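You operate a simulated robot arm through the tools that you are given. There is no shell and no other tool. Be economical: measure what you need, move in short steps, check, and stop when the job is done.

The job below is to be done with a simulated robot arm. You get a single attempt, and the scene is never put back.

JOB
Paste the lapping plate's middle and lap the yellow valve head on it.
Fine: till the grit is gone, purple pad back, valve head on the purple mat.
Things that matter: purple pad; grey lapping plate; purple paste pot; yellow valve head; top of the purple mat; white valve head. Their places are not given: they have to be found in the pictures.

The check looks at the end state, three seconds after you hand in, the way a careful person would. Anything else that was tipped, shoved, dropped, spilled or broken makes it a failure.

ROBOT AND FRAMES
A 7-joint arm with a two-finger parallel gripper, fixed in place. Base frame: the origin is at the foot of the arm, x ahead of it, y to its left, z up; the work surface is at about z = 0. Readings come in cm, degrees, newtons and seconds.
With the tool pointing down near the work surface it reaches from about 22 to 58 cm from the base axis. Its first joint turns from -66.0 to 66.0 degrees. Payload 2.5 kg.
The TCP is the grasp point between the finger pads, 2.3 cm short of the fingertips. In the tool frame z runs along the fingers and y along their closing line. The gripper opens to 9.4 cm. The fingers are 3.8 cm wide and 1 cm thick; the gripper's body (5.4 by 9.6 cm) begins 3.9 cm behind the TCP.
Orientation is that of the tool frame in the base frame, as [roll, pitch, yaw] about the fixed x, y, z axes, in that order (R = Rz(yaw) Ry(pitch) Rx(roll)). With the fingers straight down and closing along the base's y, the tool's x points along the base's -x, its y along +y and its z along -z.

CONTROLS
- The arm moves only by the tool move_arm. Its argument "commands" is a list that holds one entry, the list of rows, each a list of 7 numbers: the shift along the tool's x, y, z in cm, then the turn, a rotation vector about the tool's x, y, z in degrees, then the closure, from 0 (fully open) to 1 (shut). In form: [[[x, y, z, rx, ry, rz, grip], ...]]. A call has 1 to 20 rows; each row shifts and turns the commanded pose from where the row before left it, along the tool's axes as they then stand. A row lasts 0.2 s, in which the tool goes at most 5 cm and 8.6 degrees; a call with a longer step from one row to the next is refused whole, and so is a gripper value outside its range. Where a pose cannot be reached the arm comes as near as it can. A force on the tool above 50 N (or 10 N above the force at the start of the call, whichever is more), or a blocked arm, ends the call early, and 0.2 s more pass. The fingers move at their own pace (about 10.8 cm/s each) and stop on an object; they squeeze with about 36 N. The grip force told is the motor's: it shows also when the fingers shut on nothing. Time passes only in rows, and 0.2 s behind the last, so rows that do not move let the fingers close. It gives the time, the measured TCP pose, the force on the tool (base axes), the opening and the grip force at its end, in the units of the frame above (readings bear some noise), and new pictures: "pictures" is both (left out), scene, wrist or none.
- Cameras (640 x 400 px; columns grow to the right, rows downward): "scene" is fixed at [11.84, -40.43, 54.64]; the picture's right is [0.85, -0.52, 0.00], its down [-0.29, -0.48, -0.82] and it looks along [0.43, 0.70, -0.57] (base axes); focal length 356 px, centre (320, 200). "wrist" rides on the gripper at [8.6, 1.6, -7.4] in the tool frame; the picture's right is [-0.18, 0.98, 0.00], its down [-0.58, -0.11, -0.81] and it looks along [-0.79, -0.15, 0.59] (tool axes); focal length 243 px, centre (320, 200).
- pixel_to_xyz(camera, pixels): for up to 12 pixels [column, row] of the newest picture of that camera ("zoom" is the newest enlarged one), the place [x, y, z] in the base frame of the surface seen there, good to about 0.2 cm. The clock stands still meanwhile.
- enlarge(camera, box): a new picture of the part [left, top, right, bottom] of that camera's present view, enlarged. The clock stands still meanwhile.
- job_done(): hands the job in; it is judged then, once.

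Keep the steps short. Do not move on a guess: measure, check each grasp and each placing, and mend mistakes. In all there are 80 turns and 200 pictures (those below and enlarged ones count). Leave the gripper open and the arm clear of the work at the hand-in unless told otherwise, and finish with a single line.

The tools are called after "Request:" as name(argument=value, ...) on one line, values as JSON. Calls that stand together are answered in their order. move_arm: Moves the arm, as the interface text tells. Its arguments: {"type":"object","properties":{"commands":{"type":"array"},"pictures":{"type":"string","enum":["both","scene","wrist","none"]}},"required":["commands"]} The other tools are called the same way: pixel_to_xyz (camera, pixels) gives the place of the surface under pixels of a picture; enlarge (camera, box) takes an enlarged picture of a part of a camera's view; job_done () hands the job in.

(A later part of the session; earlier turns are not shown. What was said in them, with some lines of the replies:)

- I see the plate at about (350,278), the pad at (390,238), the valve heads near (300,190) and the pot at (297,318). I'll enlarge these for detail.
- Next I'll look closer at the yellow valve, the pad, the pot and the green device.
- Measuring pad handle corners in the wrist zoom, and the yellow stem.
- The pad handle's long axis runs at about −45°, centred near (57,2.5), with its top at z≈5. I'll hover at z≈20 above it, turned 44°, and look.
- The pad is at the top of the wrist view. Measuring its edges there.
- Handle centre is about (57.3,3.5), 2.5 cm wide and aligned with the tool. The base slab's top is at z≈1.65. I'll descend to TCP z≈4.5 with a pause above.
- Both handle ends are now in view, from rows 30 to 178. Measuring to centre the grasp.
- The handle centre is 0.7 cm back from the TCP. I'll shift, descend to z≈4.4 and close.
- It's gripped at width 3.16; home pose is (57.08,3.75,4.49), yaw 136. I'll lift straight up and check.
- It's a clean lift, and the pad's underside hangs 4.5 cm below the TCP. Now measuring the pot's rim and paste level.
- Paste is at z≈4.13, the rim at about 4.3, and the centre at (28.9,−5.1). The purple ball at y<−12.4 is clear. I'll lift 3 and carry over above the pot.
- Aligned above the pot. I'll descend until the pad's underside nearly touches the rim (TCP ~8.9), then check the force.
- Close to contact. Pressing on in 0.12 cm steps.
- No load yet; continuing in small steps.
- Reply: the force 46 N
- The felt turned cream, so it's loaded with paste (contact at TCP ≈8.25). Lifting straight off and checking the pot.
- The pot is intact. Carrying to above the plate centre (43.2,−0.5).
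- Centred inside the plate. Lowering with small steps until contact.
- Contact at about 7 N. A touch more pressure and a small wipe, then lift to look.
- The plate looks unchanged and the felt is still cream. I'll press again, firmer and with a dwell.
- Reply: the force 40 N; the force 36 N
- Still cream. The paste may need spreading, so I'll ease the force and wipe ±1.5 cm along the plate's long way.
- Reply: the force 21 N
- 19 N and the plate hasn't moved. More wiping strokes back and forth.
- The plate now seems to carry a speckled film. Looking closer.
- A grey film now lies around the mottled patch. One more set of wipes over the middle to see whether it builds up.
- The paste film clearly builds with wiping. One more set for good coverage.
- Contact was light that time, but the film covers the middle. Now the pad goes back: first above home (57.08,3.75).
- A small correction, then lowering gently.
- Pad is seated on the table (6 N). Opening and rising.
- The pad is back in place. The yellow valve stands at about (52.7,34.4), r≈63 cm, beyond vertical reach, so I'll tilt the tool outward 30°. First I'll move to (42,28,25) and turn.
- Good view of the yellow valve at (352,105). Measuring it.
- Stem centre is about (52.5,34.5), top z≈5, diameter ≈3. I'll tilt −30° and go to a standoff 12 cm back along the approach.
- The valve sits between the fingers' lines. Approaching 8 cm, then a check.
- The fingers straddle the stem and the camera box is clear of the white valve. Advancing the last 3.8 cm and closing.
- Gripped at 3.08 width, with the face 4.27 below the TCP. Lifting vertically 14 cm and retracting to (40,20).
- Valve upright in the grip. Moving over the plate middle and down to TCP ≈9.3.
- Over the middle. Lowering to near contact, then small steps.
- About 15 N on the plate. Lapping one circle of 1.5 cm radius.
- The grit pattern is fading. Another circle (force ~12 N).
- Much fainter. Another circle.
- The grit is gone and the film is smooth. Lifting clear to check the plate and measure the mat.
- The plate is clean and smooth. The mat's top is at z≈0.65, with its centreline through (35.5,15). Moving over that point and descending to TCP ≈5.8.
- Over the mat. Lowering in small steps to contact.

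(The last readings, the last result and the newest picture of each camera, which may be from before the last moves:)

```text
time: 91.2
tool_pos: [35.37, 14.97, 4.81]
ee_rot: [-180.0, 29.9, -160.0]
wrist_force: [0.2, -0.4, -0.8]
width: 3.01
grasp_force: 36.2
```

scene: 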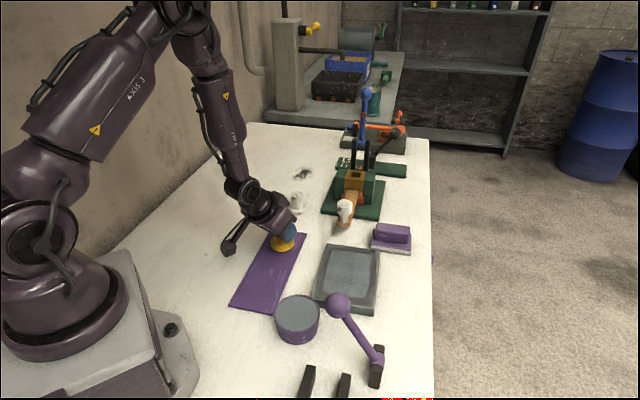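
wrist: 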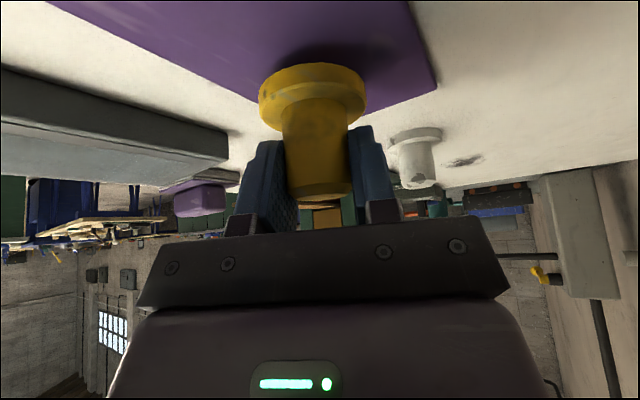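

Request:
move_arm(commands=[[[0.04, 0, 0.069, 0, 0, 0, 1], [0, 0, 0, 0, 0, 0, 1]]], pictures="none")

Request:
move_arm(commands=[[[0.04, 0, 0.069, 0, 0, 0, 1], [0, 0, 0, 0, 0, 0, 1]]], pictures="none")

Request:
move_arm(commands=[[[0.04, 0, 0.069, 0, 0, 0, 1], [0, 0, 0, 0, 0, 0, 1]]], pictures="scene")

Request:
enlarge(camera="scene", box=[220, 190, 340, 290])

```text
time: 91.8
tool_pos: [35.35, 14.92, 4.9]
ee_rot: [179.9, 30.1, -160.0]
wrist_force: [-0.4, -0.1, 0.9]
width: 2.99
grasp_force: 36.0
```

```text
time: 92.4
tool_pos: [35.44, 15.01, 4.91]
ee_rot: [-179.8, 30.1, -160.1]
wrist_force: [-4.9, -7.9, 20.5]
width: 3.01
grasp_force: 36.1
```

```text
time: 93.0
tool_pos: [35.45, 15.08, 4.57]
ee_rot: [-179.9, 30.1, -160.1]
wrist_force: [-3.1, -13.4, 23.9]
width: 3.01
grasp_force: 36.0
```

scene: 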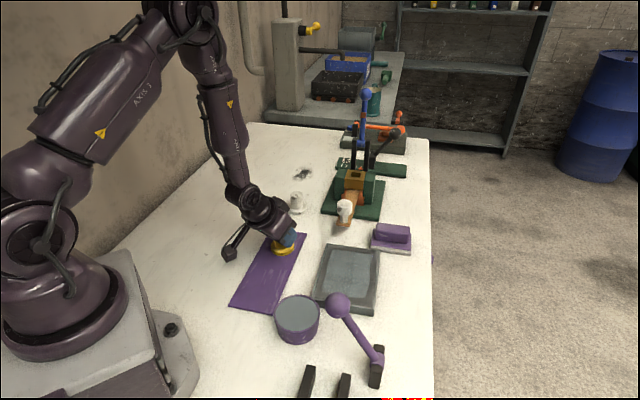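

```text
4.00 times, centred on (280, 240) of scene
```

zoom: 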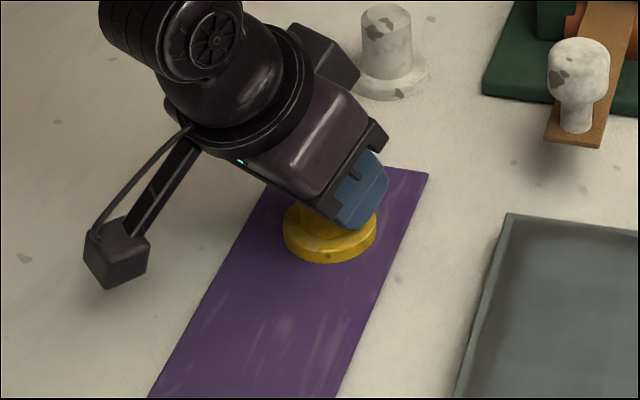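

Seated, pressing about 24 N. Easing off 0.12 cm, opening, then backing out along the tool axis.

Request:
move_arm(commands=[[[-0.06, 0, -0.104, 0, 0, 0, 1], [0, 0, 0, 0, 0, 0, 0.85], [0, 0, 0, 0, 0, 0, 0.6], [0, 0, 0, 0, 0, 0, 0.2], [0, 0, 0, 0, 0, 0, 0], [0, 0, 0, 0, 0, 0, 0], [0, 0, -1, 0, 0, 0, 0], [0, 0, -2, 0, 0, 0, 0], [0, 0, -2, 0, 0, 0, 0], [0, 0, -2, 0, 0, 0, 0], [-0.5, 0, -2, 0, 0, 0, 0], [-1, 0, -2, 0, 0, 0, 0], [-1, 0, -2, 0, 0, 0, 0], [-1, 0, -2, 0, 0, 0, 0], [0, 0, 0, 0, 0, 0, 0]]])

Request:
enlarge(camera="scene", box=[210, 170, 430, 330])

Request:
pixel_to_xyz(camera="scene", pixels=[[282, 235], [282, 240], [282, 252], [378, 248], [410, 254], [382, 226]])

```text
time: 96.2
tool_pos: [31.33, 13.34, 19.28]
ee_rot: [-180.0, 30.0, -160.0]
wrist_force: [-0.2, 0.6, -0.5]
width: 9.39
grasp_force: 0.0
```

scene: 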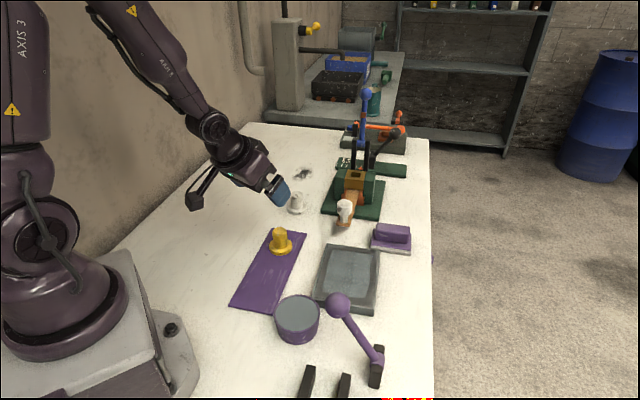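
wrist: 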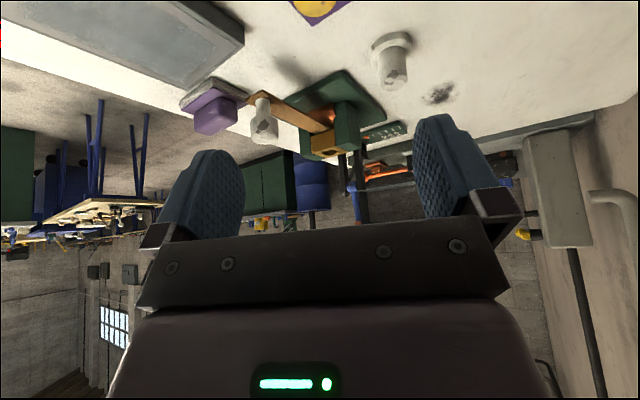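

```text
2.50 times, centred on (320, 250) of scene
```

zoom: 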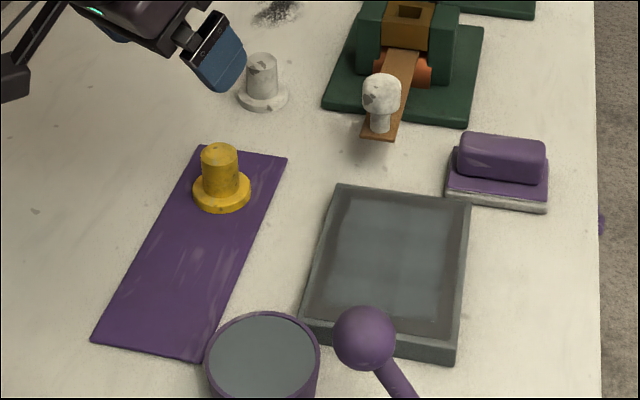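

```text
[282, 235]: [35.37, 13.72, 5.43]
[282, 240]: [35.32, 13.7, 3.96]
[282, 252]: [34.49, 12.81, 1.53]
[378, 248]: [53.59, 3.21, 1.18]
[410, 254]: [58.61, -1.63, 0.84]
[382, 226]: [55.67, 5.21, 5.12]
```

The valve stands upright on the purple mat, and the pad is back within about 0.3 cm of its start. The plate is smooth with the grit gone, the other objects are undisturbed, and the gripper is open and clear. Handing in.

Request:
job_done()

```text
The job is handed in.
```

The plate's middle is pasted and the yellow valve head lapped on it until the grit was gone; the valve head is on the purple mat and the purple pad is back in its place.
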